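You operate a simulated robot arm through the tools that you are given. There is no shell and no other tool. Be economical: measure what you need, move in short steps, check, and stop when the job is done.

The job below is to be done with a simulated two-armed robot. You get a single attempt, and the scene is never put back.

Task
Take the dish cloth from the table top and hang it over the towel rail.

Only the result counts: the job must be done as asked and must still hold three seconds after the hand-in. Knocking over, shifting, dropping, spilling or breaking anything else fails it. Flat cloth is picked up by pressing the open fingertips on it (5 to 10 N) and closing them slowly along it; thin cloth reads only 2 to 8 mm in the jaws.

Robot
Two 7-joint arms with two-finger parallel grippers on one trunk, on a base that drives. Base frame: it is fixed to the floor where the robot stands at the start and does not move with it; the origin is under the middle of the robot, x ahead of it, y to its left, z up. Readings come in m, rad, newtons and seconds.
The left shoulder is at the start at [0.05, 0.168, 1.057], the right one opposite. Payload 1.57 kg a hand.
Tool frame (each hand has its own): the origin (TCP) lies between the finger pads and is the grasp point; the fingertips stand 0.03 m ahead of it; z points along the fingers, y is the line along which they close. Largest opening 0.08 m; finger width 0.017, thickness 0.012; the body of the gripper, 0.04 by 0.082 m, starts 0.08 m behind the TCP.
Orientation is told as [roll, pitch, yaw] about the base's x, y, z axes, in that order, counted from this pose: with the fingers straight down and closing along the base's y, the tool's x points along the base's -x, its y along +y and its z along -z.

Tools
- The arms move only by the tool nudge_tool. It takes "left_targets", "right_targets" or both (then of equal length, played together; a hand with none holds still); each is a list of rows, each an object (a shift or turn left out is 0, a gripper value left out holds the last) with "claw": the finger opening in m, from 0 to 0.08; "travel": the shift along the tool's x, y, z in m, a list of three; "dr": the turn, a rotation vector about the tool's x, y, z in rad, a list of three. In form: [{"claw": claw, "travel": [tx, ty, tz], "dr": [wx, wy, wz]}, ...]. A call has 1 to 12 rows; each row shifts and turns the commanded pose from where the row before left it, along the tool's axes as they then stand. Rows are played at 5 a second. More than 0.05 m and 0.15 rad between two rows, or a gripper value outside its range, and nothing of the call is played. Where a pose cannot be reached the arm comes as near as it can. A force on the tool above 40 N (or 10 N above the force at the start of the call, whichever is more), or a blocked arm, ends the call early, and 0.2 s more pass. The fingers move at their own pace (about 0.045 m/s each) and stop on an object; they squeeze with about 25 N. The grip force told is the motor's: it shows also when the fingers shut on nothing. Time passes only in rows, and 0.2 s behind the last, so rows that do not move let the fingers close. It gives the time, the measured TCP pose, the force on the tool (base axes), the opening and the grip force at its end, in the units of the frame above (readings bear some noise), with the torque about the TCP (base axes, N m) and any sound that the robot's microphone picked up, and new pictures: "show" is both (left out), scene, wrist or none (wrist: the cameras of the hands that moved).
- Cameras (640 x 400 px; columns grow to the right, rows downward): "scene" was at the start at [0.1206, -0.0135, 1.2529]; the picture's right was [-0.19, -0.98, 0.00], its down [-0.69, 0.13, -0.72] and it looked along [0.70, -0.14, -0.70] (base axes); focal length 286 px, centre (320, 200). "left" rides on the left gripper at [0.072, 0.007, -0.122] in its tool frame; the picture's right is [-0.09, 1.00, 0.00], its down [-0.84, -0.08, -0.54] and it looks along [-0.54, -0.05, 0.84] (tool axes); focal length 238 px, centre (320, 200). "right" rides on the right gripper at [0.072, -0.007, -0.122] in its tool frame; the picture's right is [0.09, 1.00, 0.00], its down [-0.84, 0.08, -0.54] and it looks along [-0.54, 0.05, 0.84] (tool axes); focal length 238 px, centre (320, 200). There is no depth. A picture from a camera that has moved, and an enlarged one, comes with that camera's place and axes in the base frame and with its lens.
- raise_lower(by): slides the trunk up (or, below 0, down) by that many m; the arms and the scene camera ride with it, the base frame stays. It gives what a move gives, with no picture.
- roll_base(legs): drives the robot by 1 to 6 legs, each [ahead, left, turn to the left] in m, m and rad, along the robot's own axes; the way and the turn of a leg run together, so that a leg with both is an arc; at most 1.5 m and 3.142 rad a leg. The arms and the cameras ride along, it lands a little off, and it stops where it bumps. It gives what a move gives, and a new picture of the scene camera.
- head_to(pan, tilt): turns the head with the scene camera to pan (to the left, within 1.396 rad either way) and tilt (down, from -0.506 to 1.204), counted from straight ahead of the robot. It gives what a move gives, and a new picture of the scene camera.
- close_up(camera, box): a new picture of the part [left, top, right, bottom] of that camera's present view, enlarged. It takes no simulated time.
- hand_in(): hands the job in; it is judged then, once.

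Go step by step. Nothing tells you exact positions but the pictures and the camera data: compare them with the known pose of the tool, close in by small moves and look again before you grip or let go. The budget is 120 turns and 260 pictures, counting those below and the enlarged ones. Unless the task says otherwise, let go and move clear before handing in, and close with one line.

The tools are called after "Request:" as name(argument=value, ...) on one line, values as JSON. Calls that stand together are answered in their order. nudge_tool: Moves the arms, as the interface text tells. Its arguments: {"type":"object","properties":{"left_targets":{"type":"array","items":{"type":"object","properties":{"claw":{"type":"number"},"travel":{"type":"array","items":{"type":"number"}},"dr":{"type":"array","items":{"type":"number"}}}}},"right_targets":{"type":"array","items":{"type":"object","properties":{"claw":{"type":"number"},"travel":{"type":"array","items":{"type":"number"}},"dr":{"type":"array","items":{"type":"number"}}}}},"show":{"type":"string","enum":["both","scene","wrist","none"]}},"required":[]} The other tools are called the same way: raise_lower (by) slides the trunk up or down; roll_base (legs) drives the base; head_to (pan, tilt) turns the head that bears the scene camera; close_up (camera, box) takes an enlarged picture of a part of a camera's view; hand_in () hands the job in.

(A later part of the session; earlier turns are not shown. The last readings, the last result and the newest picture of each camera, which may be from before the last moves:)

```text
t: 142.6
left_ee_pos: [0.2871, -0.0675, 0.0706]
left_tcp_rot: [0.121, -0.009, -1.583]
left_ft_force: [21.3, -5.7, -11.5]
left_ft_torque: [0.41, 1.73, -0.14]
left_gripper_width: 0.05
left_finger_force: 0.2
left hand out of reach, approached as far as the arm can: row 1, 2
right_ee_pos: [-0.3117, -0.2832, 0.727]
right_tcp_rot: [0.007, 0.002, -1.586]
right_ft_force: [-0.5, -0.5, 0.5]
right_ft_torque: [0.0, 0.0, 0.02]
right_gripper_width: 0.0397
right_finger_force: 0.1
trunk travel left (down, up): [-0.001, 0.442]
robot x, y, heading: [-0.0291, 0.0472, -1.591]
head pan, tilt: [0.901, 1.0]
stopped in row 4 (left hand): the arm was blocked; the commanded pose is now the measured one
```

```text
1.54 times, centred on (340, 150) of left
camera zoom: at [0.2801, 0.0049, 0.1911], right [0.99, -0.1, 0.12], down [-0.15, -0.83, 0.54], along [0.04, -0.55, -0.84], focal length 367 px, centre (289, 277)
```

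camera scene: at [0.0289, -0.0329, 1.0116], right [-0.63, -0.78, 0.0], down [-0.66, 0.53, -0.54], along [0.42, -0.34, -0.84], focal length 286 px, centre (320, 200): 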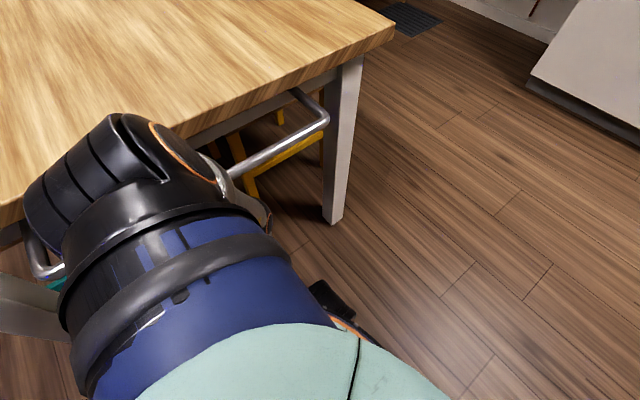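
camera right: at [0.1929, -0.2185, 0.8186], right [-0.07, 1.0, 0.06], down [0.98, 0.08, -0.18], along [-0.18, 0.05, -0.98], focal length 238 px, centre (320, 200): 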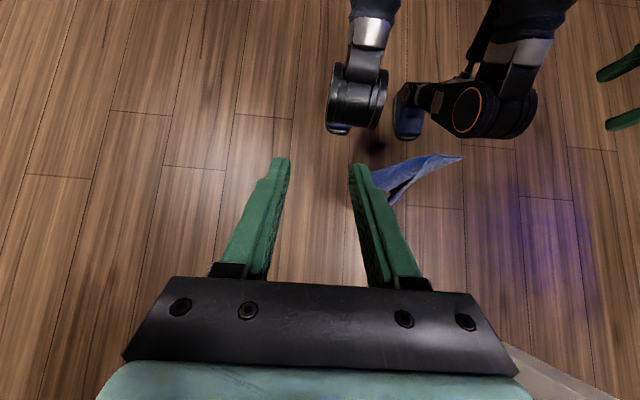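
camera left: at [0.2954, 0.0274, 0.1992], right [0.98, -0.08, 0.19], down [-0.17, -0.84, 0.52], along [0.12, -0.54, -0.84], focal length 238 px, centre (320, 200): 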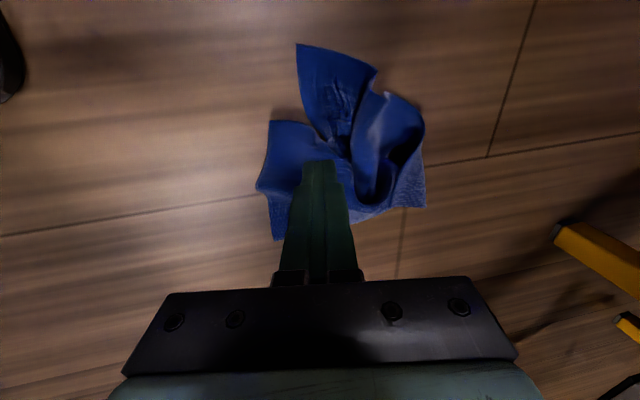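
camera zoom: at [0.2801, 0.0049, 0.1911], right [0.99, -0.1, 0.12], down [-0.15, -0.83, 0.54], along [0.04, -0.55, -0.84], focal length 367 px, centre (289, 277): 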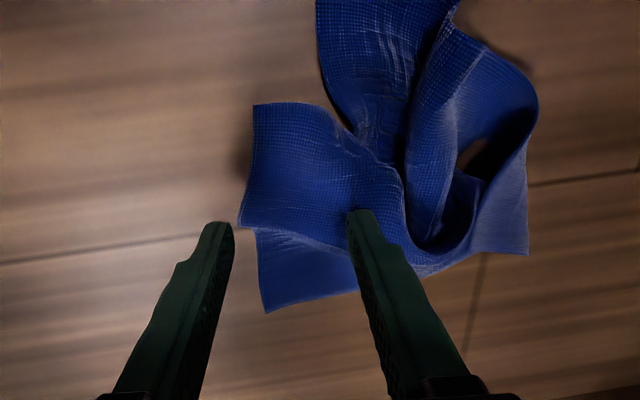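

Raising makes the elbow swing into the rail. Instead I'll go low into the hollow and drag the cloth out from under the rail by driving away.

Request:
nudge_tool(left_targets=[{"claw": 0.0, "travel": [0, 0, 0.005]}, {"travel": [0.01, 0.015, 0.003], "dr": [-0.03, 0, 0]}, {"travel": [0.01, 0.02, 0.006], "dr": [-0.03, 0, 0]}, {"travel": [0, 0.02, 0.01], "dr": [-0.03, 0, 0]}, {"travel": [0, 0.005, 0.015]}, {"travel": [0, 0, 0.01]}, {}], show="none")

Request:
close_up(camera="left", box=[200, 20, 480, 280])

```text
t: 144.2
left_ee_pos: [0.3478, -0.0415, 0.0561]
left_tcp_rot: [0.2, -0.008, -1.577]
left_ft_force: [0.0, 0.1, 0.1]
left_ft_torque: [0.0, -0.01, 0.0]
left_gripper_width: 0.0
left_finger_force: 21.3
left hand out of reach, approached as far as the arm can: row 4, 5, 6
right_ee_pos: [-0.3059, -0.2808, 0.7272]
right_tcp_rot: [0.003, -0.001, -1.581]
right_ft_force: [-0.5, -0.2, -0.5]
right_ft_torque: [-0.02, 0.0, 0.04]
right_gripper_width: 0.04
right_finger_force: 0.1
trunk travel left (down, up): [-0.001, 0.442]
robot x, y, heading: [-0.0295, 0.0452, -1.589]
head pan, tilt: [0.901, 1.0]
```

```text
1.54 times, centred on (340, 150) of left
camera zoom: at [0.3304, 0.0301, 0.1765], right [0.98, -0.1, 0.2], down [-0.19, -0.83, 0.52], along [0.11, -0.55, -0.83], focal length 367 px, centre (289, 277)
```

zoom: 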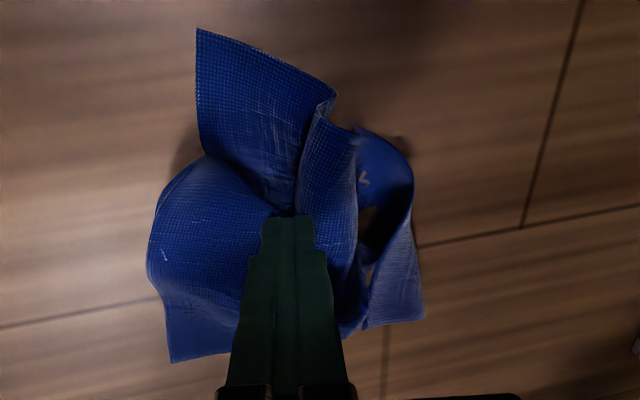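

The fingertips are in the hollow between lobe and fold. I drive away 10 cm and see whether the cloth follows.

Request:
roll_base(legs=[[0, -0.1, 0]])

Request:
close_up(camera="left", box=[200, 20, 480, 280])

```text
t: 145.3
left_ee_pos: [0.2481, -0.0418, 0.0563]
left_tcp_rot: [0.199, -0.007, -1.578]
left_ft_force: [0.7, 0.1, -0.4]
left_ft_torque: [0.0, 0.0, -0.03]
left_gripper_width: 0.0003
left_finger_force: 21.0
right_ee_pos: [-0.4055, -0.2793, 0.7271]
right_tcp_rot: [0.003, 0.002, -1.582]
right_ft_force: [0.0, 0.8, 0.3]
right_ft_torque: [-0.02, 0.0, -0.01]
right_gripper_width: 0.04
right_finger_force: 0.0
trunk travel left (down, up): [-0.001, 0.442]
robot x, y, heading: [-0.1249, 0.0499, -1.59]
head pan, tilt: [0.901, 1.0]
camera scene: at [-0.0732, -0.033, 1.0116], right [-0.63, -0.77, 0.0], down [-0.65, 0.53, -0.54], along [0.42, -0.34, -0.84], focal length 286 px, centre (320, 200)
```

scene: 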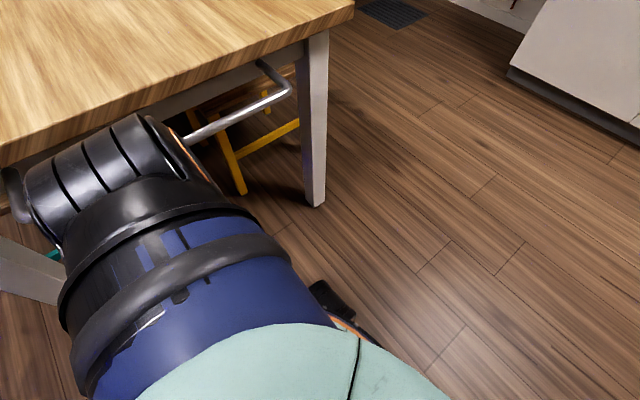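

```text
1.54 times, centred on (340, 150) of left
camera zoom: at [0.231, 0.0316, 0.1765], right [0.98, -0.1, 0.2], down [-0.19, -0.83, 0.52], along [0.11, -0.55, -0.83], focal length 367 px, centre (289, 277)
```

zoom: 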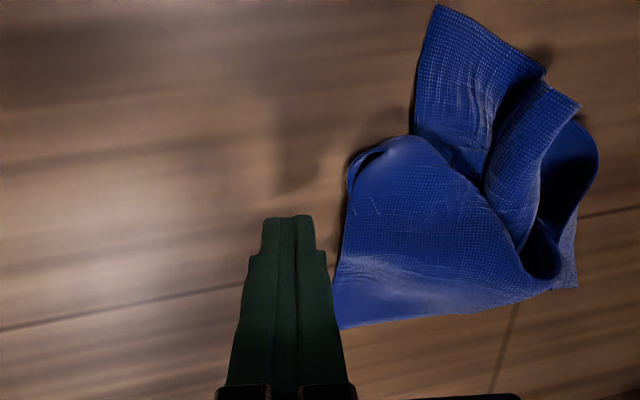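

The cloth barely followed but now has a raised, curled rim at about (0.297, −0.013). I'll come in beside it with open fingers kept low, then slide along it. First I set the arm, then drive in.

Request:
nudge_tool(left_targets=[{"claw": 0.05, "travel": [0.03, -0.012, 0.003]}, {"travel": [0.03, -0.012, 0.003]}, {"travel": [0.03, -0.012, 0.005]}, {"travel": [0, 0, 0.01]}, {"travel": [0, 0, 0.008]}], show="none")

Request:
roll_base(legs=[[0, 0.09, 0]])

Request:
close_up(camera="left", box=[200, 60, 480, 320])

```text
t: 146.7
left_ee_pos: [0.2588, -0.0114, 0.0589]
left_tcp_rot: [0.25, -0.048, -1.58]
left_ft_force: [-0.1, 0.4, -0.9]
left_ft_torque: [0.0, 0.01, 0.01]
left_gripper_width: 0.0502
left_finger_force: 0.1
left hand out of reach, approached as far as the arm can: row 1, 2, 3, 4, 5
right_ee_pos: [-0.4051, -0.2792, 0.7271]
right_tcp_rot: [0.006, -0.002, -1.582]
right_ft_force: [0.1, 0.1, -0.4]
right_ft_torque: [0.03, 0.01, 0.02]
right_gripper_width: 0.0402
right_finger_force: 0.0
trunk travel left (down, up): [-0.001, 0.442]
robot x, y, heading: [-0.1221, 0.0473, -1.587]
head pan, tilt: [0.901, 1.0]
stopped in row 5 (left hand): the arm was blocked; the commanded pose is now the measured one
```

```text
t: 147.8
left_ee_pos: [0.3492, -0.012, 0.059]
left_tcp_rot: [0.249, -0.048, -1.58]
left_ft_force: [0.1, -0.1, -0.4]
left_ft_torque: [0.02, -0.08, 0.02]
left_gripper_width: 0.05
left_finger_force: 0.0
right_ee_pos: [-0.3142, -0.2817, 0.7276]
right_tcp_rot: [0.004, 0.001, -1.58]
right_ft_force: [-0.7, 0.5, 0.0]
right_ft_torque: [0.01, -0.01, 0.01]
right_gripper_width: 0.0399
right_finger_force: 0.0
trunk travel left (down, up): [-0.001, 0.442]
robot x, y, heading: [-0.0363, 0.0476, -1.584]
head pan, tilt: [0.901, 1.0]
camera scene: at [0.0182, -0.0344, 1.0115], right [-0.63, -0.77, 0.0], down [-0.65, 0.53, -0.54], along [0.42, -0.34, -0.84], focal length 286 px, centre (320, 200)
```

scene: 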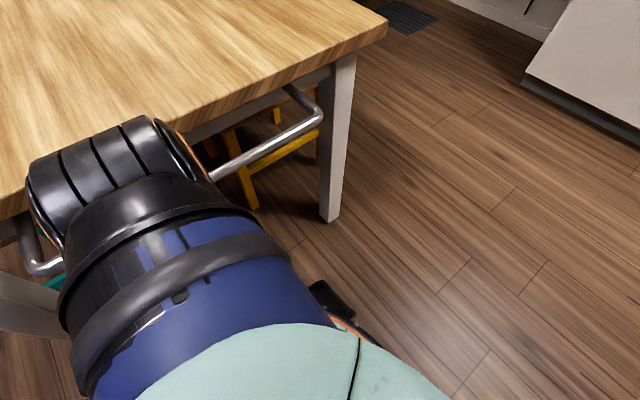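

```text
1.54 times, centred on (340, 190) of left
camera zoom: at [0.3267, 0.066, 0.1745], right [0.96, -0.09, 0.25], down [-0.22, -0.81, 0.55], along [0.15, -0.58, -0.8], focal length 367 px, centre (289, 215)
```

zoom: 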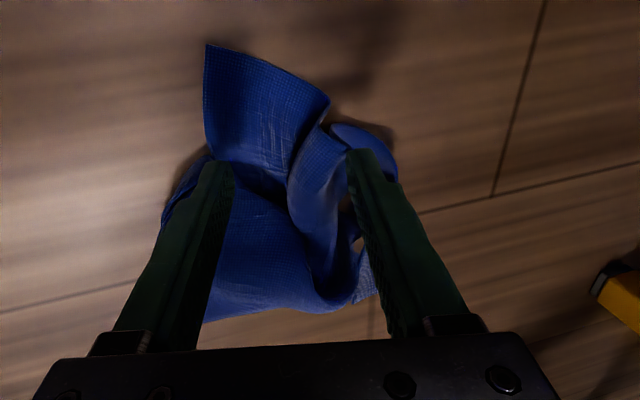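

By luck the fingers now straddle the standing fold squarely. I press as low as the arm goes and close slowly.

Request:
nudge_tool(left_targets=[{"travel": [0, 0, 0.01]}, {"travel": [0, 0, 0.01]}, {"claw": 0.042}, {"claw": 0.034}, {"claw": 0.026}, {"claw": 0.02}, {"claw": 0.014}, {"claw": 0.009}, {"claw": 0.004}, {"claw": 0.0}, {}, {}], show="none")

Request:
close_up(camera="left", box=[200, 60, 480, 320])

```text
t: 150.4
left_ee_pos: [0.3497, -0.0106, 0.0591]
left_tcp_rot: [0.247, -0.05, -1.58]
left_ft_force: [-0.2, -0.4, 0.2]
left_ft_torque: [-0.02, 0.04, 0.03]
left_gripper_width: 0.0003
left_finger_force: 21.8
left hand out of reach, approached as far as the arm can: row 1, 2
right_ee_pos: [-0.3154, -0.2806, 0.7271]
right_tcp_rot: [0.004, 0.0, -1.581]
right_ft_force: [0.7, 0.4, 0.4]
right_ft_torque: [0.0, 0.04, 0.0]
right_gripper_width: 0.0401
right_finger_force: 0.0
trunk travel left (down, up): [-0.001, 0.442]
robot x, y, heading: [-0.0327, 0.0508, -1.582]
head pan, tilt: [0.901, 1.0]
```

```text
1.54 times, centred on (340, 190) of left
camera zoom: at [0.3269, 0.066, 0.1747], right [0.96, -0.09, 0.25], down [-0.22, -0.81, 0.55], along [0.15, -0.58, -0.8], focal length 367 px, centre (289, 215)
```

zoom: 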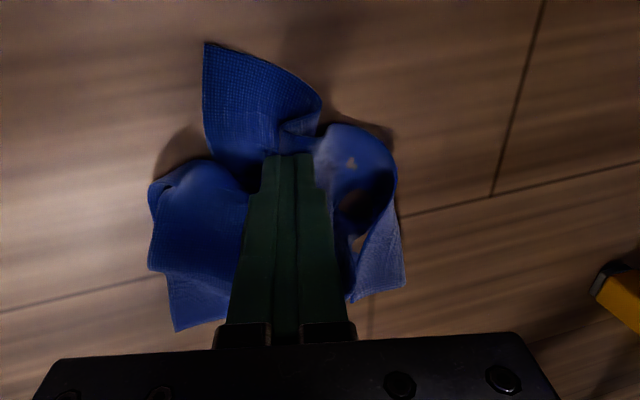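

Still a centimetre or two too high. With the hand closer to the robot's side and vertical it can reach lower, so I retract the hand, staying low, and then drive the base that much closer.

Request:
nudge_tool(left_targets=[{"travel": [0, -0.015, 0.003], "dr": [0.06, -0.012, 0]}, {"travel": [0, -0.015, 0.003], "dr": [0.06, -0.012, 0]}, {"travel": [0, -0.015, 0.003], "dr": [0.06, -0.012, 0]}, {"travel": [0, -0.01, 0.003], "dr": [0.05, -0.012, 0]}, {"claw": 0.06, "travel": [0, 0, 0.005]}, {}], show="none")

Request:
roll_base(legs=[[0, 0.06, 0]])

Request:
close_up(camera="left", box=[200, 40, 480, 300])

```text
t: 152.0
left_ee_pos: [0.3318, -0.0398, 0.0543]
left_tcp_rot: [0.19, -0.05, -1.585]
left_ft_force: [0.3, -0.4, 0.2]
left_ft_torque: [-0.01, -0.01, 0.03]
left_gripper_width: 0.06
left_finger_force: 0.0
left hand out of reach, approached as far as the arm can: row 1, 2, 3, 4, 5
right_ee_pos: [-0.3138, -0.281, 0.7274]
right_tcp_rot: [0.005, 0.001, -1.579]
right_ft_force: [0.5, -0.2, 0.1]
right_ft_torque: [-0.02, -0.01, 0.0]
right_gripper_width: 0.0399
right_finger_force: 0.0
trunk travel left (down, up): [-0.001, 0.442]
robot x, y, heading: [-0.036, 0.0498, -1.583]
head pan, tilt: [0.901, 1.0]
stopped in row 6 (left hand): the arm was blocked; the commanded pose is now the measured one
```

```text
t: 153.1
left_ee_pos: [0.3799, -0.0454, 0.0556]
left_tcp_rot: [0.197, -0.063, -1.59]
left_ft_force: [0.4, 0.6, -0.6]
left_ft_torque: [-0.01, 0.02, 0.01]
left_gripper_width: 0.0601
left_finger_force: 0.0
right_ee_pos: [-0.2681, -0.2806, 0.7254]
right_tcp_rot: [0.005, 0.003, -1.584]
right_ft_force: [0.0, 1.0, 0.0]
right_ft_torque: [-0.01, 0.02, -0.01]
right_gripper_width: 0.0401
right_finger_force: 0.1
trunk travel left (down, up): [-0.001, 0.442]
robot x, y, heading: [0.008, 0.0498, -1.592]
head pan, tilt: [0.901, 1.0]
stopped in leg 1: the robot was blocked; the commanded pose is now the measured one
camera scene: at [0.0644, -0.0352, 1.0117], right [-0.64, -0.77, 0.0], down [-0.65, 0.53, -0.54], along [0.42, -0.34, -0.84], focal length 286 px, centre (320, 200)
```

scene: 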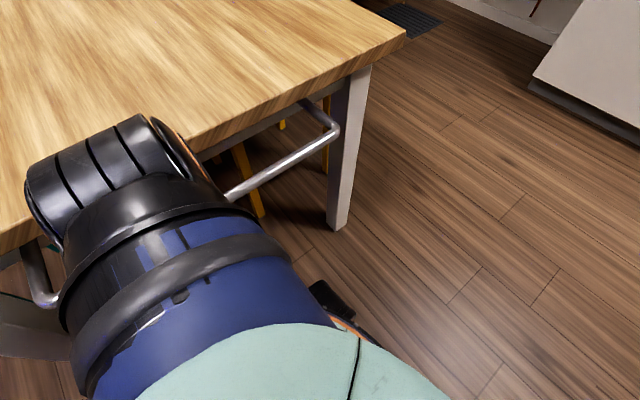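

```text
1.54 times, centred on (340, 170) of left
camera zoom: at [0.3644, 0.0337, 0.1725], right [0.97, -0.1, 0.2], down [-0.2, -0.8, 0.57], along [0.1, -0.59, -0.8], focal length 367 px, centre (289, 246)
```

zoom: 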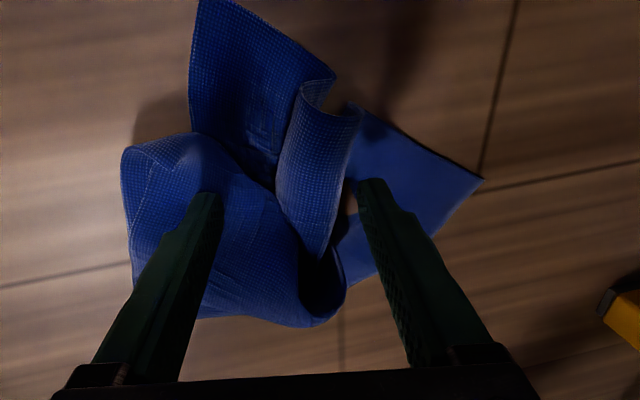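

The fold stands as a tube between the fingers, but it's still too far out to reach its base. I use the outer finger as a hook: drive away 7 cm and see if the tube is pulled along.

Request:
roll_base(legs=[[0, -0.07, 0]])

Request:
close_up(camera="left", box=[200, 40, 480, 300])

```text
t: 154.1
left_ee_pos: [0.3128, -0.0437, 0.0553]
left_tcp_rot: [0.197, -0.061, -1.59]
left_ft_force: [0.4, 0.5, 0.1]
left_ft_torque: [0.02, 0.05, -0.01]
left_gripper_width: 0.0601
left_finger_force: 0.1
right_ee_pos: [-0.3356, -0.2791, 0.7278]
right_tcp_rot: [0.003, 0.002, -1.582]
right_ft_force: [0.7, -0.3, 0.6]
right_ft_torque: [-0.03, 0.0, 0.02]
right_gripper_width: 0.0401
right_finger_force: 0.1
trunk travel left (down, up): [-0.001, 0.442]
robot x, y, heading: [-0.0561, 0.0504, -1.593]
head pan, tilt: [0.901, 1.0]
camera scene: at [-0.0032, -0.0337, 1.0116], right [-0.63, -0.77, 0.0], down [-0.65, 0.53, -0.54], along [0.42, -0.34, -0.84], focal length 286 px, centre (320, 200)
```

scene: 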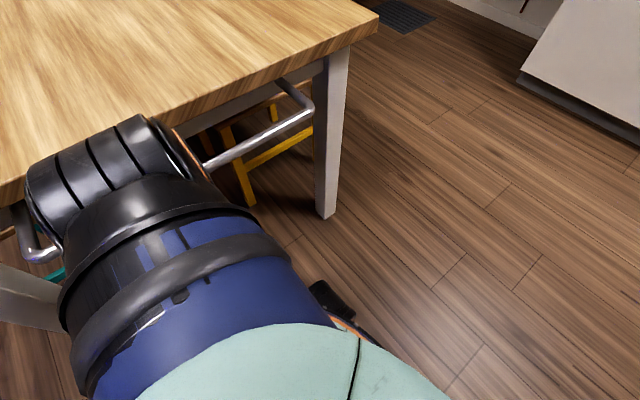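

```text
1.54 times, centred on (340, 170) of left
camera zoom: at [0.2962, 0.0355, 0.1722], right [0.97, -0.1, 0.2], down [-0.2, -0.8, 0.57], along [0.1, -0.59, -0.8], focal length 367 px, centre (289, 246)
```

zoom: 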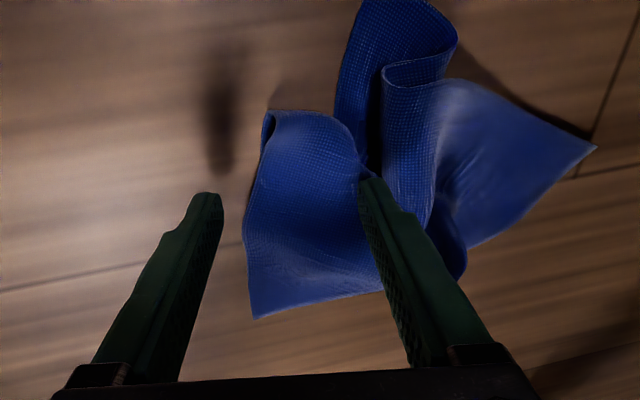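

The hook works: the pile came about 3 cm closer, and the near lobe's dome lies between the fingers. I retract and straighten the hand and bring the base in again to get lower over it.

Request:
nudge_tool(left_targets=[{"travel": [0.006, -0.0125, -0.002], "dr": [0.05, 0.015, 0]}, {"travel": [0.006, -0.0125, -0.002], "dr": [0.05, 0.015, 0]}, {"travel": [0.006, -0.0125, -0.001], "dr": [0.05, 0.015, 0]}, {"claw": 0.07, "travel": [0.006, -0.0125, 0], "dr": [0.04, 0.015, 0]}, {}], show="none")

Request:
roll_base(legs=[[0, 0.06, 0]])

Request:
close_up(camera="left", box=[200, 40, 480, 300])

```text
t: 155.3
left_ee_pos: [0.2732, -0.0312, 0.0512]
left_tcp_rot: [0.021, -0.012, -1.581]
left_ft_force: [-0.1, 0.7, -1.1]
left_ft_torque: [0.03, 0.01, -0.01]
left_gripper_width: 0.0703
left_finger_force: 0.0
left hand out of reach, approached as far as the arm can: row 1
right_ee_pos: [-0.3354, -0.2793, 0.727]
right_tcp_rot: [0.003, 0.004, -1.583]
right_ft_force: [0.7, -0.3, -0.4]
right_ft_torque: [0.02, 0.0, -0.04]
right_gripper_width: 0.0403
right_finger_force: 0.1
trunk travel left (down, up): [-0.001, 0.442]
robot x, y, heading: [-0.0591, 0.0509, -1.59]
head pan, tilt: [0.901, 1.0]
```

```text
t: 156.3
left_ee_pos: [0.3353, -0.0312, 0.051]
left_tcp_rot: [0.024, -0.012, -1.584]
left_ft_force: [0.2, -0.1, -0.2]
left_ft_torque: [-0.02, -0.02, 0.02]
left_gripper_width: 0.0699
left_finger_force: 0.0
right_ee_pos: [-0.2748, -0.2787, 0.7275]
right_tcp_rot: [0.004, 0.003, -1.584]
right_ft_force: [-0.6, 1.1, -0.3]
right_ft_torque: [0.01, 0.04, -0.02]
right_gripper_width: 0.0398
right_finger_force: 0.1
trunk travel left (down, up): [-0.001, 0.442]
robot x, y, heading: [0.0004, 0.0452, -1.589]
head pan, tilt: [0.901, 1.0]
camera scene: at [0.057, -0.0354, 1.0115], right [-0.63, -0.77, 0.0], down [-0.65, 0.53, -0.54], along [0.42, -0.34, -0.84], focal length 286 px, centre (320, 200)
```

scene: 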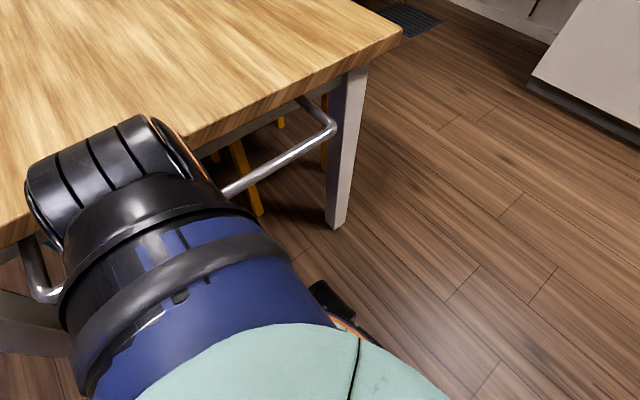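

```text
1.54 times, centred on (340, 170) of left
camera zoom: at [0.3386, 0.0419, 0.1718], right [0.99, -0.1, 0.02], down [-0.1, -0.83, 0.55], along [-0.04, -0.55, -0.83], focal length 367 px, centre (289, 246)
```

zoom: 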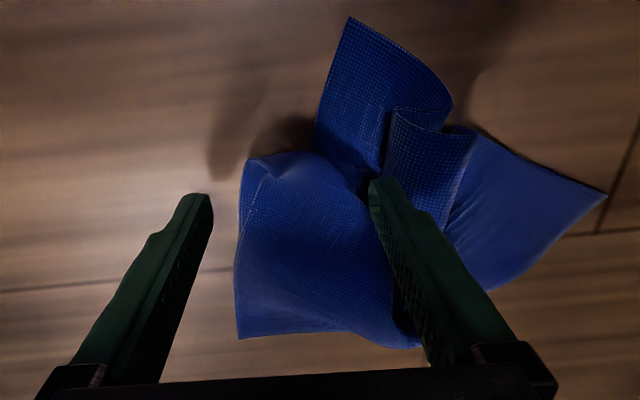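

No block this time. I retract another 3 cm, drive in the same amount to get lower, then close on the dome.

Request:
nudge_tool(left_targets=[{"travel": [0.005, -0.015, 0.003]}, {"travel": [0.005, -0.015, 0.003]}, {"travel": [0, 0, 0.003]}], show="none")

Request:
roll_base(legs=[[0, 0.035, 0]])

Request:
nudge_tool(left_targets=[{"travel": [0, 0, 0.004]}, {"claw": 0.06}, {"claw": 0.05}, {"claw": 0.042}, {"claw": 0.034}, {"claw": 0.026}, {"claw": 0.019}, {"claw": 0.013}, {"claw": 0.008}, {"claw": 0.003}, {"claw": 0.0}, {}], show="none")

Request:
close_up(camera="left", box=[200, 40, 480, 300])

```text
t: 157.3
left_ee_pos: [0.3374, -0.0148, 0.05]
left_tcp_rot: [0.072, -0.007, -1.585]
left_ft_force: [0.2, 0.3, 0.4]
left_ft_torque: [0.01, 0.01, 0.0]
left_gripper_width: 0.0701
left_finger_force: 0.1
left hand out of reach, approached as far as the arm can: row 3
right_ee_pos: [-0.2758, -0.2797, 0.7264]
right_tcp_rot: [0.006, 0.001, -1.584]
right_ft_force: [-0.1, 0.6, -0.3]
right_ft_torque: [-0.01, 0.02, 0.02]
right_gripper_width: 0.0399
right_finger_force: 0.2
trunk travel left (down, up): [-0.001, 0.442]
robot x, y, heading: [0.0024, 0.0427, -1.591]
head pan, tilt: [0.901, 1.0]
stopped in row 3 (left hand): the arm was blocked; the commanded pose is now the measured one
```

```text
t: 158.1
left_ee_pos: [0.3513, -0.0176, 0.0502]
left_tcp_rot: [0.091, -0.009, -1.589]
left_ft_force: [0.3, 0.1, 0.0]
left_ft_torque: [0.03, 0.0, -0.03]
left_gripper_width: 0.0701
left_finger_force: 0.1
right_ee_pos: [-0.2706, -0.2796, 0.7268]
right_tcp_rot: [0.006, 0.004, -1.583]
right_ft_force: [0.0, 0.8, -0.3]
right_ft_torque: [-0.03, 0.04, -0.01]
right_gripper_width: 0.04
right_finger_force: 0.0
trunk travel left (down, up): [-0.001, 0.442]
robot x, y, heading: [0.0129, 0.0487, -1.593]
head pan, tilt: [0.901, 1.0]
stopped in leg 1: the robot was blocked; the commanded pose is now the measured one
camera scene: at [0.062, -0.0348, 1.012], right [-0.64, -0.77, 0.0], down [-0.65, 0.54, -0.54], along [0.42, -0.34, -0.84], focal length 286 px, centre (320, 200)
```

scene: 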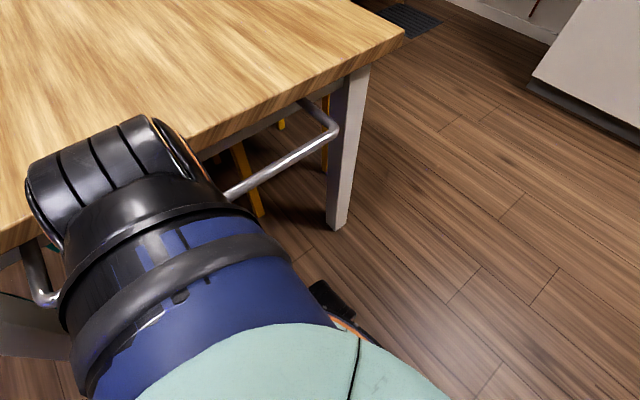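

```text
t: 160.7
left_ee_pos: [0.3519, -0.0178, 0.0508]
left_tcp_rot: [0.092, -0.009, -1.59]
left_ft_force: [0.4, -0.1, 0.2]
left_ft_torque: [0.01, 0.05, 0.0]
left_gripper_width: 0.0
left_finger_force: 21.3
left hand out of reach, approached as far as the arm can: row 1
right_ee_pos: [-0.2706, -0.2801, 0.7253]
right_tcp_rot: [0.008, 0.0, -1.582]
right_ft_force: [0.2, -0.6, -0.3]
right_ft_torque: [0.03, 0.0, -0.02]
right_gripper_width: 0.0402
right_finger_force: 0.1
trunk travel left (down, up): [-0.001, 0.442]
robot x, y, heading: [0.0106, 0.0461, -1.59]
head pan, tilt: [0.901, 1.0]
```

```text
1.54 times, centred on (340, 170) of left
camera zoom: at [0.3487, 0.0555, 0.1725], right [0.99, -0.11, 0.09], down [-0.14, -0.83, 0.54], along [0.02, -0.55, -0.84], focal length 367 px, centre (289, 246)
```

zoom: 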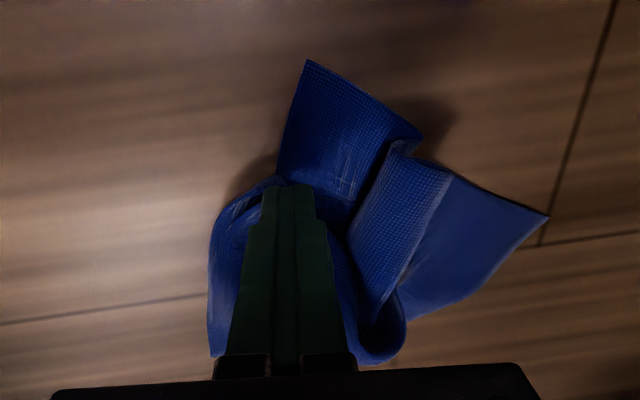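

Still slipping over. The taller S-fold stands just outside, at x ≈ 0.37. I back out along +y, open, shift out 2 cm and slide back along both sides of that fold.

Request:
nudge_tool(left_targets=[{"travel": [0.025, 0, -0.004]}, {"travel": [0.025, 0, -0.002]}, {"travel": [0.02, 0.006, 0]}, {"claw": 0.055, "travel": [0, 0.012, 0.002], "dr": [-0.03, 0, 0]}, {"travel": [0, 0.01, 0.002], "dr": [-0.03, 0, 0]}, {}], show="none")

Request:
close_up(camera="left", box=[200, 60, 480, 320])

```text
t: 162.1
left_ee_pos: [0.3764, 0.0485, 0.06]
left_tcp_rot: [0.142, -0.008, -1.591]
left_ft_force: [0.0, -0.3, -0.3]
left_ft_torque: [0.03, -0.03, -0.01]
left_gripper_width: 0.0551
left_finger_force: 0.1
left hand out of reach, approached as far as the arm can: row 1, 4, 5
right_ee_pos: [-0.2719, -0.2816, 0.7226]
right_tcp_rot: [0.011, 0.009, -1.582]
right_ft_force: [0.4, 0.6, -0.3]
right_ft_torque: [0.02, -0.01, 0.03]
right_gripper_width: 0.0401
right_finger_force: 0.0
trunk travel left (down, up): [-0.001, 0.442]
robot x, y, heading: [0.012, 0.0489, -1.589]
head pan, tilt: [0.901, 1.0]
```

```text
1.54 times, centred on (340, 190) of left
camera zoom: at [0.3666, 0.1216, 0.1803], right [0.98, -0.11, 0.14], down [-0.17, -0.83, 0.53], along [0.06, -0.55, -0.83], focal length 367 px, centre (289, 215)
```

zoom: 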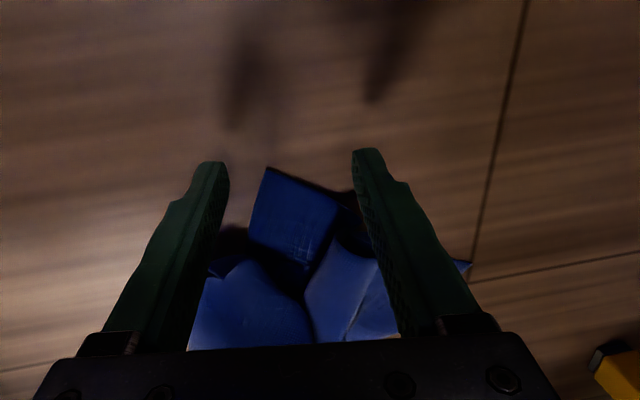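

The fold and flap are between the fingers. I slide back along it, press lower and close.

Request:
nudge_tool(left_targets=[{"travel": [-0.02, 0, 0.004]}, {"travel": [-0.02, 0, 0.004]}, {"travel": [-0.01, 0, 0.004]}, {"claw": 0.03}, {"claw": 0.0}, {}, {}, {}], show="none")

Request:
close_up(camera="left", box=[200, 40, 480, 300])

```text
t: 163.9
left_ee_pos: [0.3666, 0.0014, 0.0546]
left_tcp_rot: [0.135, -0.007, -1.587]
left_ft_force: [0.5, 0.2, -0.5]
left_ft_torque: [0.0, 0.01, 0.02]
left_gripper_width: 0.0
left_finger_force: 21.1
left hand out of reach, approached as far as the arm can: row 2, 3
right_ee_pos: [-0.2743, -0.2799, 0.7235]
right_tcp_rot: [0.016, 0.002, -1.584]
right_ft_force: [0.0, 0.3, -0.4]
right_ft_torque: [0.02, -0.01, 0.02]
right_gripper_width: 0.0399
right_finger_force: 0.0
trunk travel left (down, up): [-0.001, 0.442]
robot x, y, heading: [0.0108, 0.0473, -1.589]
head pan, tilt: [0.901, 1.0]
```

```text
1.54 times, centred on (340, 170) of left
camera zoom: at [0.3582, 0.0746, 0.1761], right [0.99, -0.11, 0.13], down [-0.16, -0.83, 0.53], along [0.05, -0.55, -0.84], focal length 367 px, centre (289, 246)
```

zoom: 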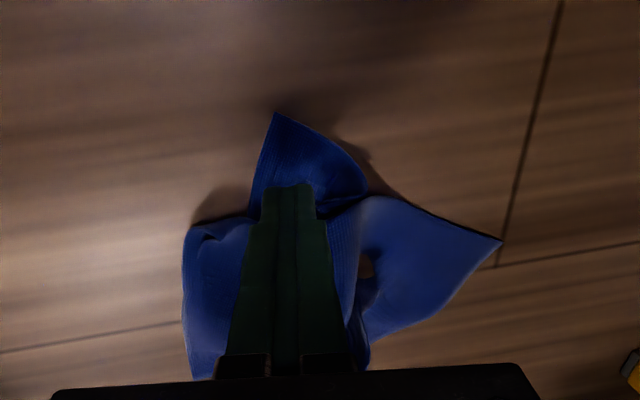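

A push in +x earlier bunched the cloth into a tall tube right between the fingers. I repeat that: back off 6 cm, open and get lower, drive back in so the inner finger bunches the cloth, then close right away.

Request:
roll_base(legs=[[0, -0.06, 0]])

Request:
nudge_tool(left_targets=[{"claw": 0.06, "travel": [-0.01, -0.01, 0.004], "dr": [0.03, 0, 0]}, {"travel": [-0.01, -0.01, 0.004], "dr": [0.03, 0, 0]}, {"travel": [-0.01, -0.005, 0.004], "dr": [0.03, 0, 0]}, {}], show="none")

Request:
roll_base(legs=[[0, 0.075, 0]])

Request:
close_up(camera="left", box=[200, 40, 480, 300])

```text
t: 164.9
left_ee_pos: [0.3241, 0.0006, 0.055]
left_tcp_rot: [0.147, -0.009, -1.589]
left_ft_force: [0.4, 0.0, -0.4]
left_ft_torque: [0.0, -0.02, -0.03]
left_gripper_width: 0.0
left_finger_force: 21.8
right_ee_pos: [-0.3293, -0.2788, 0.7263]
right_tcp_rot: [0.006, 0.003, -1.582]
right_ft_force: [-0.1, -0.3, -0.2]
right_ft_torque: [0.04, -0.01, -0.02]
right_gripper_width: 0.04
right_finger_force: 0.1
trunk travel left (down, up): [-0.001, 0.442]
robot x, y, heading: [-0.0511, 0.0492, -1.589]
head pan, tilt: [0.901, 1.0]
camera scene: at [0.0038, -0.0336, 1.0117], right [-0.64, -0.77, 0.0], down [-0.65, 0.53, -0.54], along [0.42, -0.34, -0.84], focal length 286 px, centre (320, 200)
```

scene: 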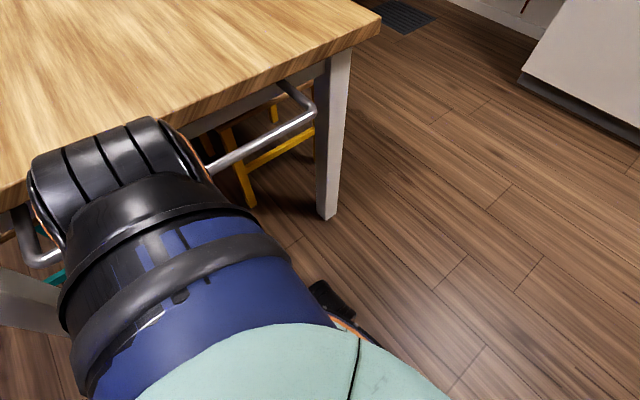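

```text
t: 165.9
left_ee_pos: [0.2994, -0.0278, 0.0528]
left_tcp_rot: [0.058, -0.007, -1.59]
left_ft_force: [-0.4, -0.4, 0.0]
left_ft_torque: [0.02, 0.01, 0.01]
left_gripper_width: 0.0599
left_finger_force: 0.0
left hand out of reach, approached as far as the arm can: row 1, 2, 3
right_ee_pos: [-0.3306, -0.2786, 0.7267]
right_tcp_rot: [0.003, 0.004, -1.583]
right_ft_force: [-0.6, 0.4, -0.5]
right_ft_torque: [-0.01, 0.0, 0.0]
right_gripper_width: 0.0402
right_finger_force: 0.0
trunk travel left (down, up): [-0.001, 0.442]
robot x, y, heading: [-0.0477, 0.0476, -1.591]
head pan, tilt: [0.901, 1.0]
```

```text
t: 166.9
left_ee_pos: [0.3118, -0.0419, 0.0516]
left_tcp_rot: [0.013, -0.034, -1.572]
left_ft_force: [13.3, -18.2, 17.6]
left_ft_torque: [1.78, 2.58, 0.44]
left_gripper_width: 0.06
left_finger_force: 0.0
right_ee_pos: [-0.2788, -0.2774, 0.7256]
right_tcp_rot: [0.01, -0.001, -1.581]
right_ft_force: [-0.3, 0.3, 0.1]
right_ft_torque: [0.01, 0.01, 0.02]
right_gripper_width: 0.0399
right_finger_force: 0.1
trunk travel left (down, up): [-0.001, 0.442]
robot x, y, heading: [-0.0022, 0.0469, -1.593]
head pan, tilt: [0.901, 1.0]
stopped in leg 1: the robot was blocked; the commanded pose is now the measured one
camera scene: at [0.0513, -0.0329, 1.012], right [-0.64, -0.77, 0.0], down [-0.65, 0.53, -0.54], along [0.42, -0.34, -0.84], focal length 286 px, centre (320, 200)
```

scene: 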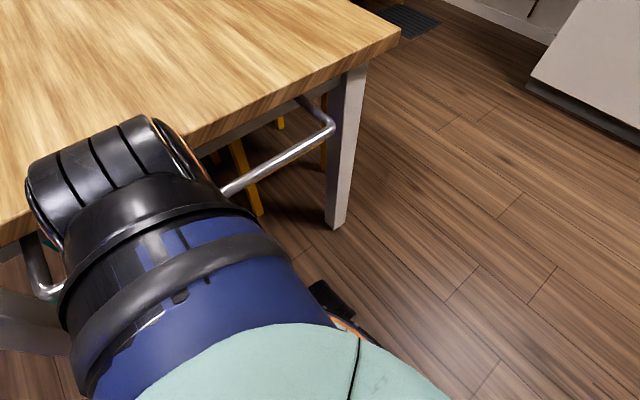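

```text
1.54 times, centred on (340, 170) of left
camera zoom: at [0.3176, 0.0347, 0.1699], right [1.0, -0.09, 0.02], down [-0.09, -0.82, 0.57], along [-0.04, -0.57, -0.82], focal length 367 px, centre (289, 246)
```

zoom: 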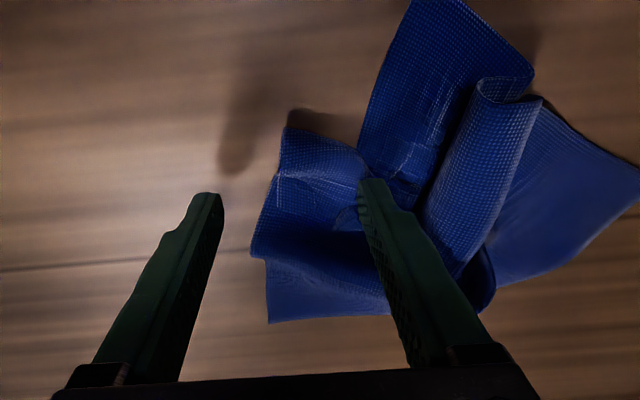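

The near lobe, now doubled over, lies between the fingers at my lowest reach. I try closing on it here.

Request:
nudge_tool(left_targets=[{"claw": 0.065, "travel": [0.005, 0.005, 0.004]}, {"travel": [0.005, 0.005, 0.004]}, {"claw": 0.045}, {"claw": 0.03}, {"claw": 0.02}, {"claw": 0.01}, {"claw": 0.0}, {}, {}], show="none")

Request:
close_up(camera="left", box=[200, 40, 480, 300])

```text
t: 167.7
left_ee_pos: [0.313, -0.0447, 0.0502]
left_tcp_rot: [0.011, -0.039, -1.574]
left_ft_force: [9.1, -11.0, 0.5]
left_ft_torque: [1.26, 1.22, 0.2]
left_gripper_width: 0.0346
left_finger_force: 0.4
left hand out of reach, approached as far as the arm can: row 1, 2
right_ee_pos: [-0.2797, -0.2784, 0.7274]
right_tcp_rot: [0.009, 0.002, -1.58]
right_ft_force: [0.4, 0.7, 0.0]
right_ft_torque: [-0.01, -0.01, 0.01]
right_gripper_width: 0.0401
right_finger_force: 0.0
trunk travel left (down, up): [-0.001, 0.442]
robot x, y, heading: [-0.0001, 0.0494, -1.584]
head pan, tilt: [0.901, 1.0]
stopped in row 4 (left hand): the force on the tool passed its limit (the readings are from after the stop); the commanded pose is now the measured one
```

```text
1.54 times, centred on (340, 170) of left
camera zoom: at [0.3174, 0.0324, 0.1694], right [1.0, -0.09, 0.02], down [-0.09, -0.82, 0.57], along [-0.04, -0.57, -0.82], focal length 367 px, centre (289, 246)
```

zoom: 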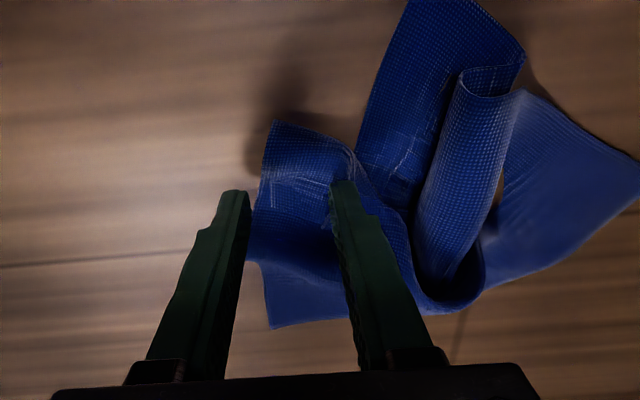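

Stopped half-closed by the arm's contact force, but the lobe is wrinkling up between the fingers. I continue closing.

Request:
nudge_tool(left_targets=[{"claw": 0.028}, {"claw": 0.022}, {"claw": 0.016}, {"claw": 0.011}, {"claw": 0.006}, {"claw": 0.0}, {}, {}], show="none")

Request:
close_up(camera="left", box=[200, 40, 480, 300])

```text
t: 169.5
left_ee_pos: [0.3143, -0.0431, 0.0496]
left_tcp_rot: [0.013, -0.036, -1.576]
left_ft_force: [14.0, -20.5, 0.7]
left_ft_torque: [2.48, 1.65, 0.58]
left_gripper_width: 0.0001
left_finger_force: 21.1
right_ee_pos: [-0.279, -0.2791, 0.7265]
right_tcp_rot: [0.01, 0.0, -1.582]
right_ft_force: [-0.6, 0.0, 0.0]
right_ft_torque: [-0.03, -0.02, 0.0]
right_gripper_width: 0.0398
right_finger_force: 0.1
trunk travel left (down, up): [-0.001, 0.442]
robot x, y, heading: [0.0023, 0.0468, -1.593]
head pan, tilt: [0.901, 1.0]
```

```text
1.54 times, centred on (340, 170) of left
camera zoom: at [0.3181, 0.0326, 0.1695], right [1.0, -0.1, 0.02], down [-0.09, -0.82, 0.57], along [-0.04, -0.57, -0.82], focal length 367 px, centre (289, 246)
```

zoom: 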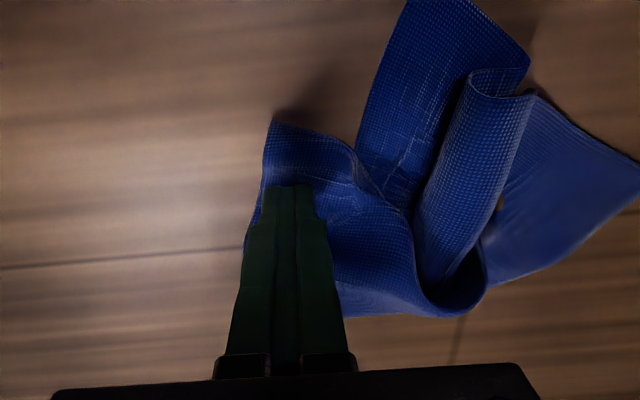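

Missed again. The roll at x ≈ 0.39 now stands clearly upright, so I go around its +y end with the fingers, open, and look before sliding over it.

Request:
nudge_tool(left_targets=[{"travel": [0.022, 0.005, -0.004]}, {"travel": [0.022, 0.01, -0.003]}, {"travel": [0.022, 0.015, -0.002], "dr": [-0.05, 0.01, 0]}, {"travel": [0, 0.02, 0.0], "dr": [-0.05, 0.01, 0]}, {"travel": [0, 0.02, 0.0], "dr": [-0.05, 0.01, 0]}, {"claw": 0.05, "travel": [0, 0.012, 0.003], "dr": [-0.04, 0, 0]}, {}, {}], show="none")

Request:
close_up(camera="left", box=[200, 60, 480, 320])

```text
t: 169.8
left_ee_pos: [0.3081, -0.0533, 0.0505]
left_tcp_rot: [0.008, -0.05, -1.586]
left_ft_force: [16.9, -0.1, 9.7]
left_ft_torque: [0.19, 2.46, -0.48]
left_gripper_width: 0.0002
left_finger_force: 21.6
right_ee_pos: [-0.283, -0.2806, 0.7261]
right_tcp_rot: [0.008, 0.003, -1.586]
right_ft_force: [0.5, -0.6, 0.1]
right_ft_torque: [0.03, -0.01, -0.02]
right_gripper_width: 0.04
right_finger_force: 0.1
trunk travel left (down, up): [-0.001, 0.442]
robot x, y, heading: [-0.0034, 0.0436, -1.6]
head pan, tilt: [0.901, 1.0]
stopped in row 1 (left hand): the force on the tool passed its limit (the readings are from after the stop); the commanded pose is now the measured one
```

```text
1.54 times, centred on (340, 190) of left
camera zoom: at [0.3153, 0.0243, 0.1697], right [0.99, -0.11, 0.01], down [-0.09, -0.81, 0.58], along [-0.05, -0.58, -0.81], focal length 367 px, centre (289, 215)
```

zoom: 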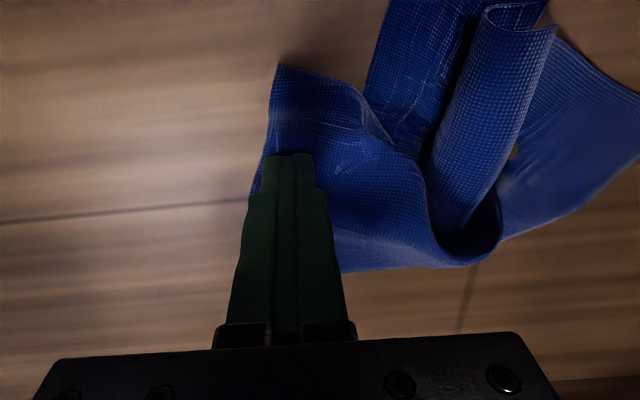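

Request:
roll_base(legs=[[0, -0.05, 0]])

Request:
nudge_tool(left_targets=[{"travel": [0.025, 0.005, -0.003]}, {"travel": [0.025, 0.01, -0.003], "dr": [-0.04, 0.02, 0]}, {"travel": [0.025, 0.015, -0.002], "dr": [-0.05, 0.015, 0]}, {"travel": [0.01, 0.018, 0.0], "dr": [-0.05, 0.015, 0]}, {"claw": 0.05, "travel": [0, 0.018, 0.0], "dr": [-0.05, 0, 0]}, {}], show="none")

Request:
roll_base(legs=[[0, 0.065, 0]])

Request:
close_up(camera="left", box=[200, 60, 480, 320])

```text
t: 170.8
left_ee_pos: [0.2618, -0.0515, 0.0499]
left_tcp_rot: [0.002, -0.052, -1.581]
left_ft_force: [11.4, -8.6, 3.6]
left_ft_torque: [1.04, 1.43, 0.02]
left_gripper_width: 0.0002
left_finger_force: 21.2
right_ee_pos: [-0.3289, -0.2773, 0.727]
right_tcp_rot: [0.005, 0.002, -1.589]
right_ft_force: [0.3, 0.5, -0.5]
right_ft_torque: [0.02, -0.01, -0.01]
right_gripper_width: 0.0404
right_finger_force: 0.1
trunk travel left (down, up): [-0.001, 0.442]
robot x, y, heading: [-0.0476, 0.0494, -1.597]
head pan, tilt: [0.901, 1.0]
camera scene: at [0.004, -0.0347, 1.0117], right [-0.64, -0.77, 0.0], down [-0.65, 0.54, -0.54], along [0.42, -0.35, -0.84], focal length 286 px, centre (320, 200)
```

scene: 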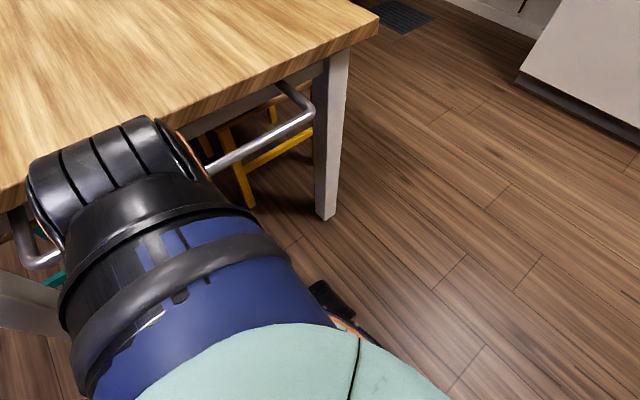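

```text
t: 172.2
left_ee_pos: [0.3313, 0.0505, 0.0601]
left_tcp_rot: [0.176, -0.005, -1.576]
left_ft_force: [0.8, 0.3, 0.7]
left_ft_torque: [0.01, 0.0, 0.0]
left_gripper_width: 0.0492
left_finger_force: 0.5
left hand out of reach, approached as far as the arm can: row 4, 5
right_ee_pos: [-0.3293, -0.2784, 0.7275]
right_tcp_rot: [0.007, -0.001, -1.588]
right_ft_force: [0.7, 0.3, -0.3]
right_ft_torque: [-0.02, 0.0, 0.01]
right_gripper_width: 0.0402
right_finger_force: 0.0
trunk travel left (down, up): [-0.001, 0.442]
robot x, y, heading: [-0.0517, 0.0439, -1.592]
head pan, tilt: [0.901, 1.0]
```

```text
t: 173.3
left_ee_pos: [0.3833, 0.0507, 0.0586]
left_tcp_rot: [0.172, 0.005, -1.576]
left_ft_force: [0.5, 0.4, 0.3]
left_ft_torque: [0.02, -0.02, 0.01]
left_gripper_width: 0.0498
left_finger_force: 0.0
right_ee_pos: [-0.2738, -0.2785, 0.727]
right_tcp_rot: [0.007, 0.004, -1.589]
right_ft_force: [0.0, -0.7, -0.5]
right_ft_torque: [-0.01, -0.01, -0.01]
right_gripper_width: 0.0399
right_finger_force: 0.1
trunk travel left (down, up): [-0.001, 0.442]
robot x, y, heading: [0.01, 0.0474, -1.598]
head pan, tilt: [0.901, 1.0]
stopped in leg 1: the robot was blocked; the commanded pose is now the measured one
camera scene: at [0.0593, -0.0357, 1.0119], right [-0.64, -0.77, 0.0], down [-0.65, 0.54, -0.54], along [0.42, -0.35, -0.84], focal length 286 px, centre (320, 200)
```

scene: 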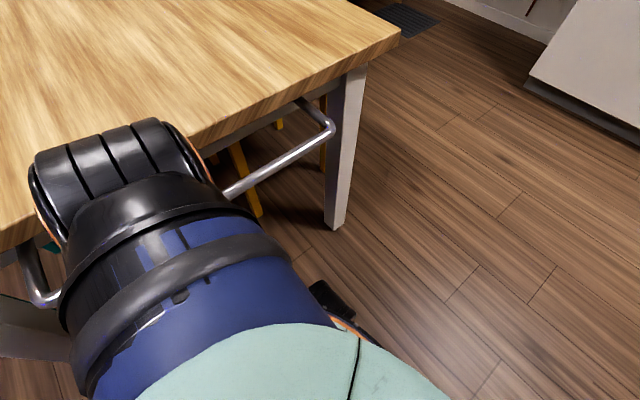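

```text
1.54 times, centred on (340, 190) of left
camera zoom: at [0.3686, 0.1233, 0.1815], right [0.98, -0.1, 0.17], down [-0.17, -0.84, 0.52], along [0.09, -0.54, -0.84], focal length 367 px, centre (289, 215)
```

zoom: 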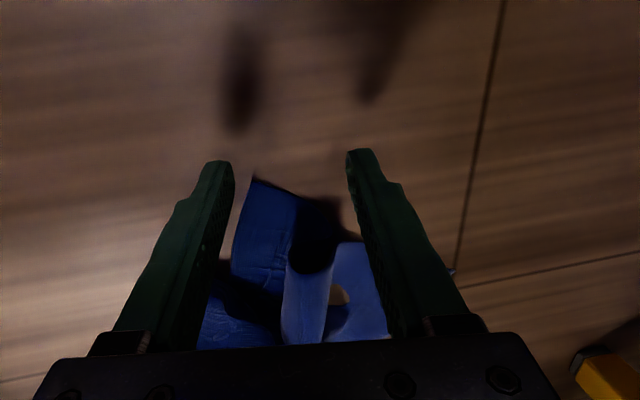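

The upright roll is centred between the fingers. I slide along it 7 cm, press as low as possible, and close.

Request:
nudge_tool(left_targets=[{"travel": [-0.02, 0.002, 0.004]}, {"travel": [-0.02, 0.002, 0.004]}, {"travel": [-0.02, 0.001, 0.004]}, {"travel": [-0.01, 0, 0.004]}, {"claw": 0.02}, {"claw": 0.0}, {}, {}], show="none")

Request:
close_up(camera="left", box=[200, 40, 480, 300])

```text
t: 175.1
left_ee_pos: [0.3704, -0.0131, 0.0577]
left_tcp_rot: [0.15, 0.008, -1.573]
left_ft_force: [-0.9, -0.1, -0.5]
left_ft_torque: [-0.02, 0.01, -0.04]
left_gripper_width: 0.0021
left_finger_force: 22.5
left hand out of reach, approached as far as the arm can: row 2, 3, 4
right_ee_pos: [-0.2773, -0.2739, 0.7265]
right_tcp_rot: [0.019, -0.006, -1.588]
right_ft_force: [0.3, 1.0, 0.2]
right_ft_torque: [-0.01, -0.04, -0.03]
right_gripper_width: 0.04
right_finger_force: 0.1
trunk travel left (down, up): [-0.001, 0.442]
robot x, y, heading: [0.0078, 0.0447, -1.599]
head pan, tilt: [0.901, 1.0]
```

```text
1.54 times, centred on (340, 170) of left
camera zoom: at [0.3585, 0.0584, 0.1798], right [0.98, -0.1, 0.15], down [-0.16, -0.84, 0.52], along [0.08, -0.53, -0.84], focal length 367 px, centre (289, 246)
```

zoom: 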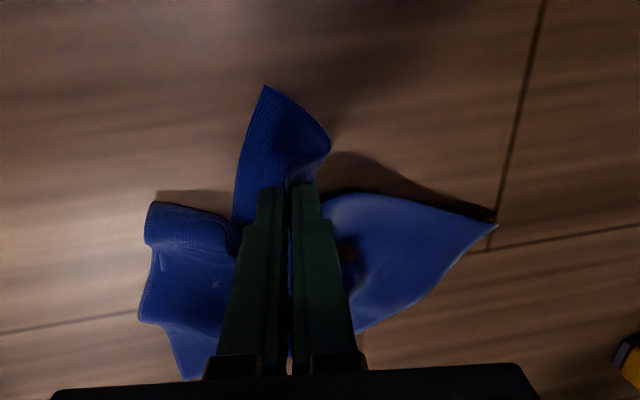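

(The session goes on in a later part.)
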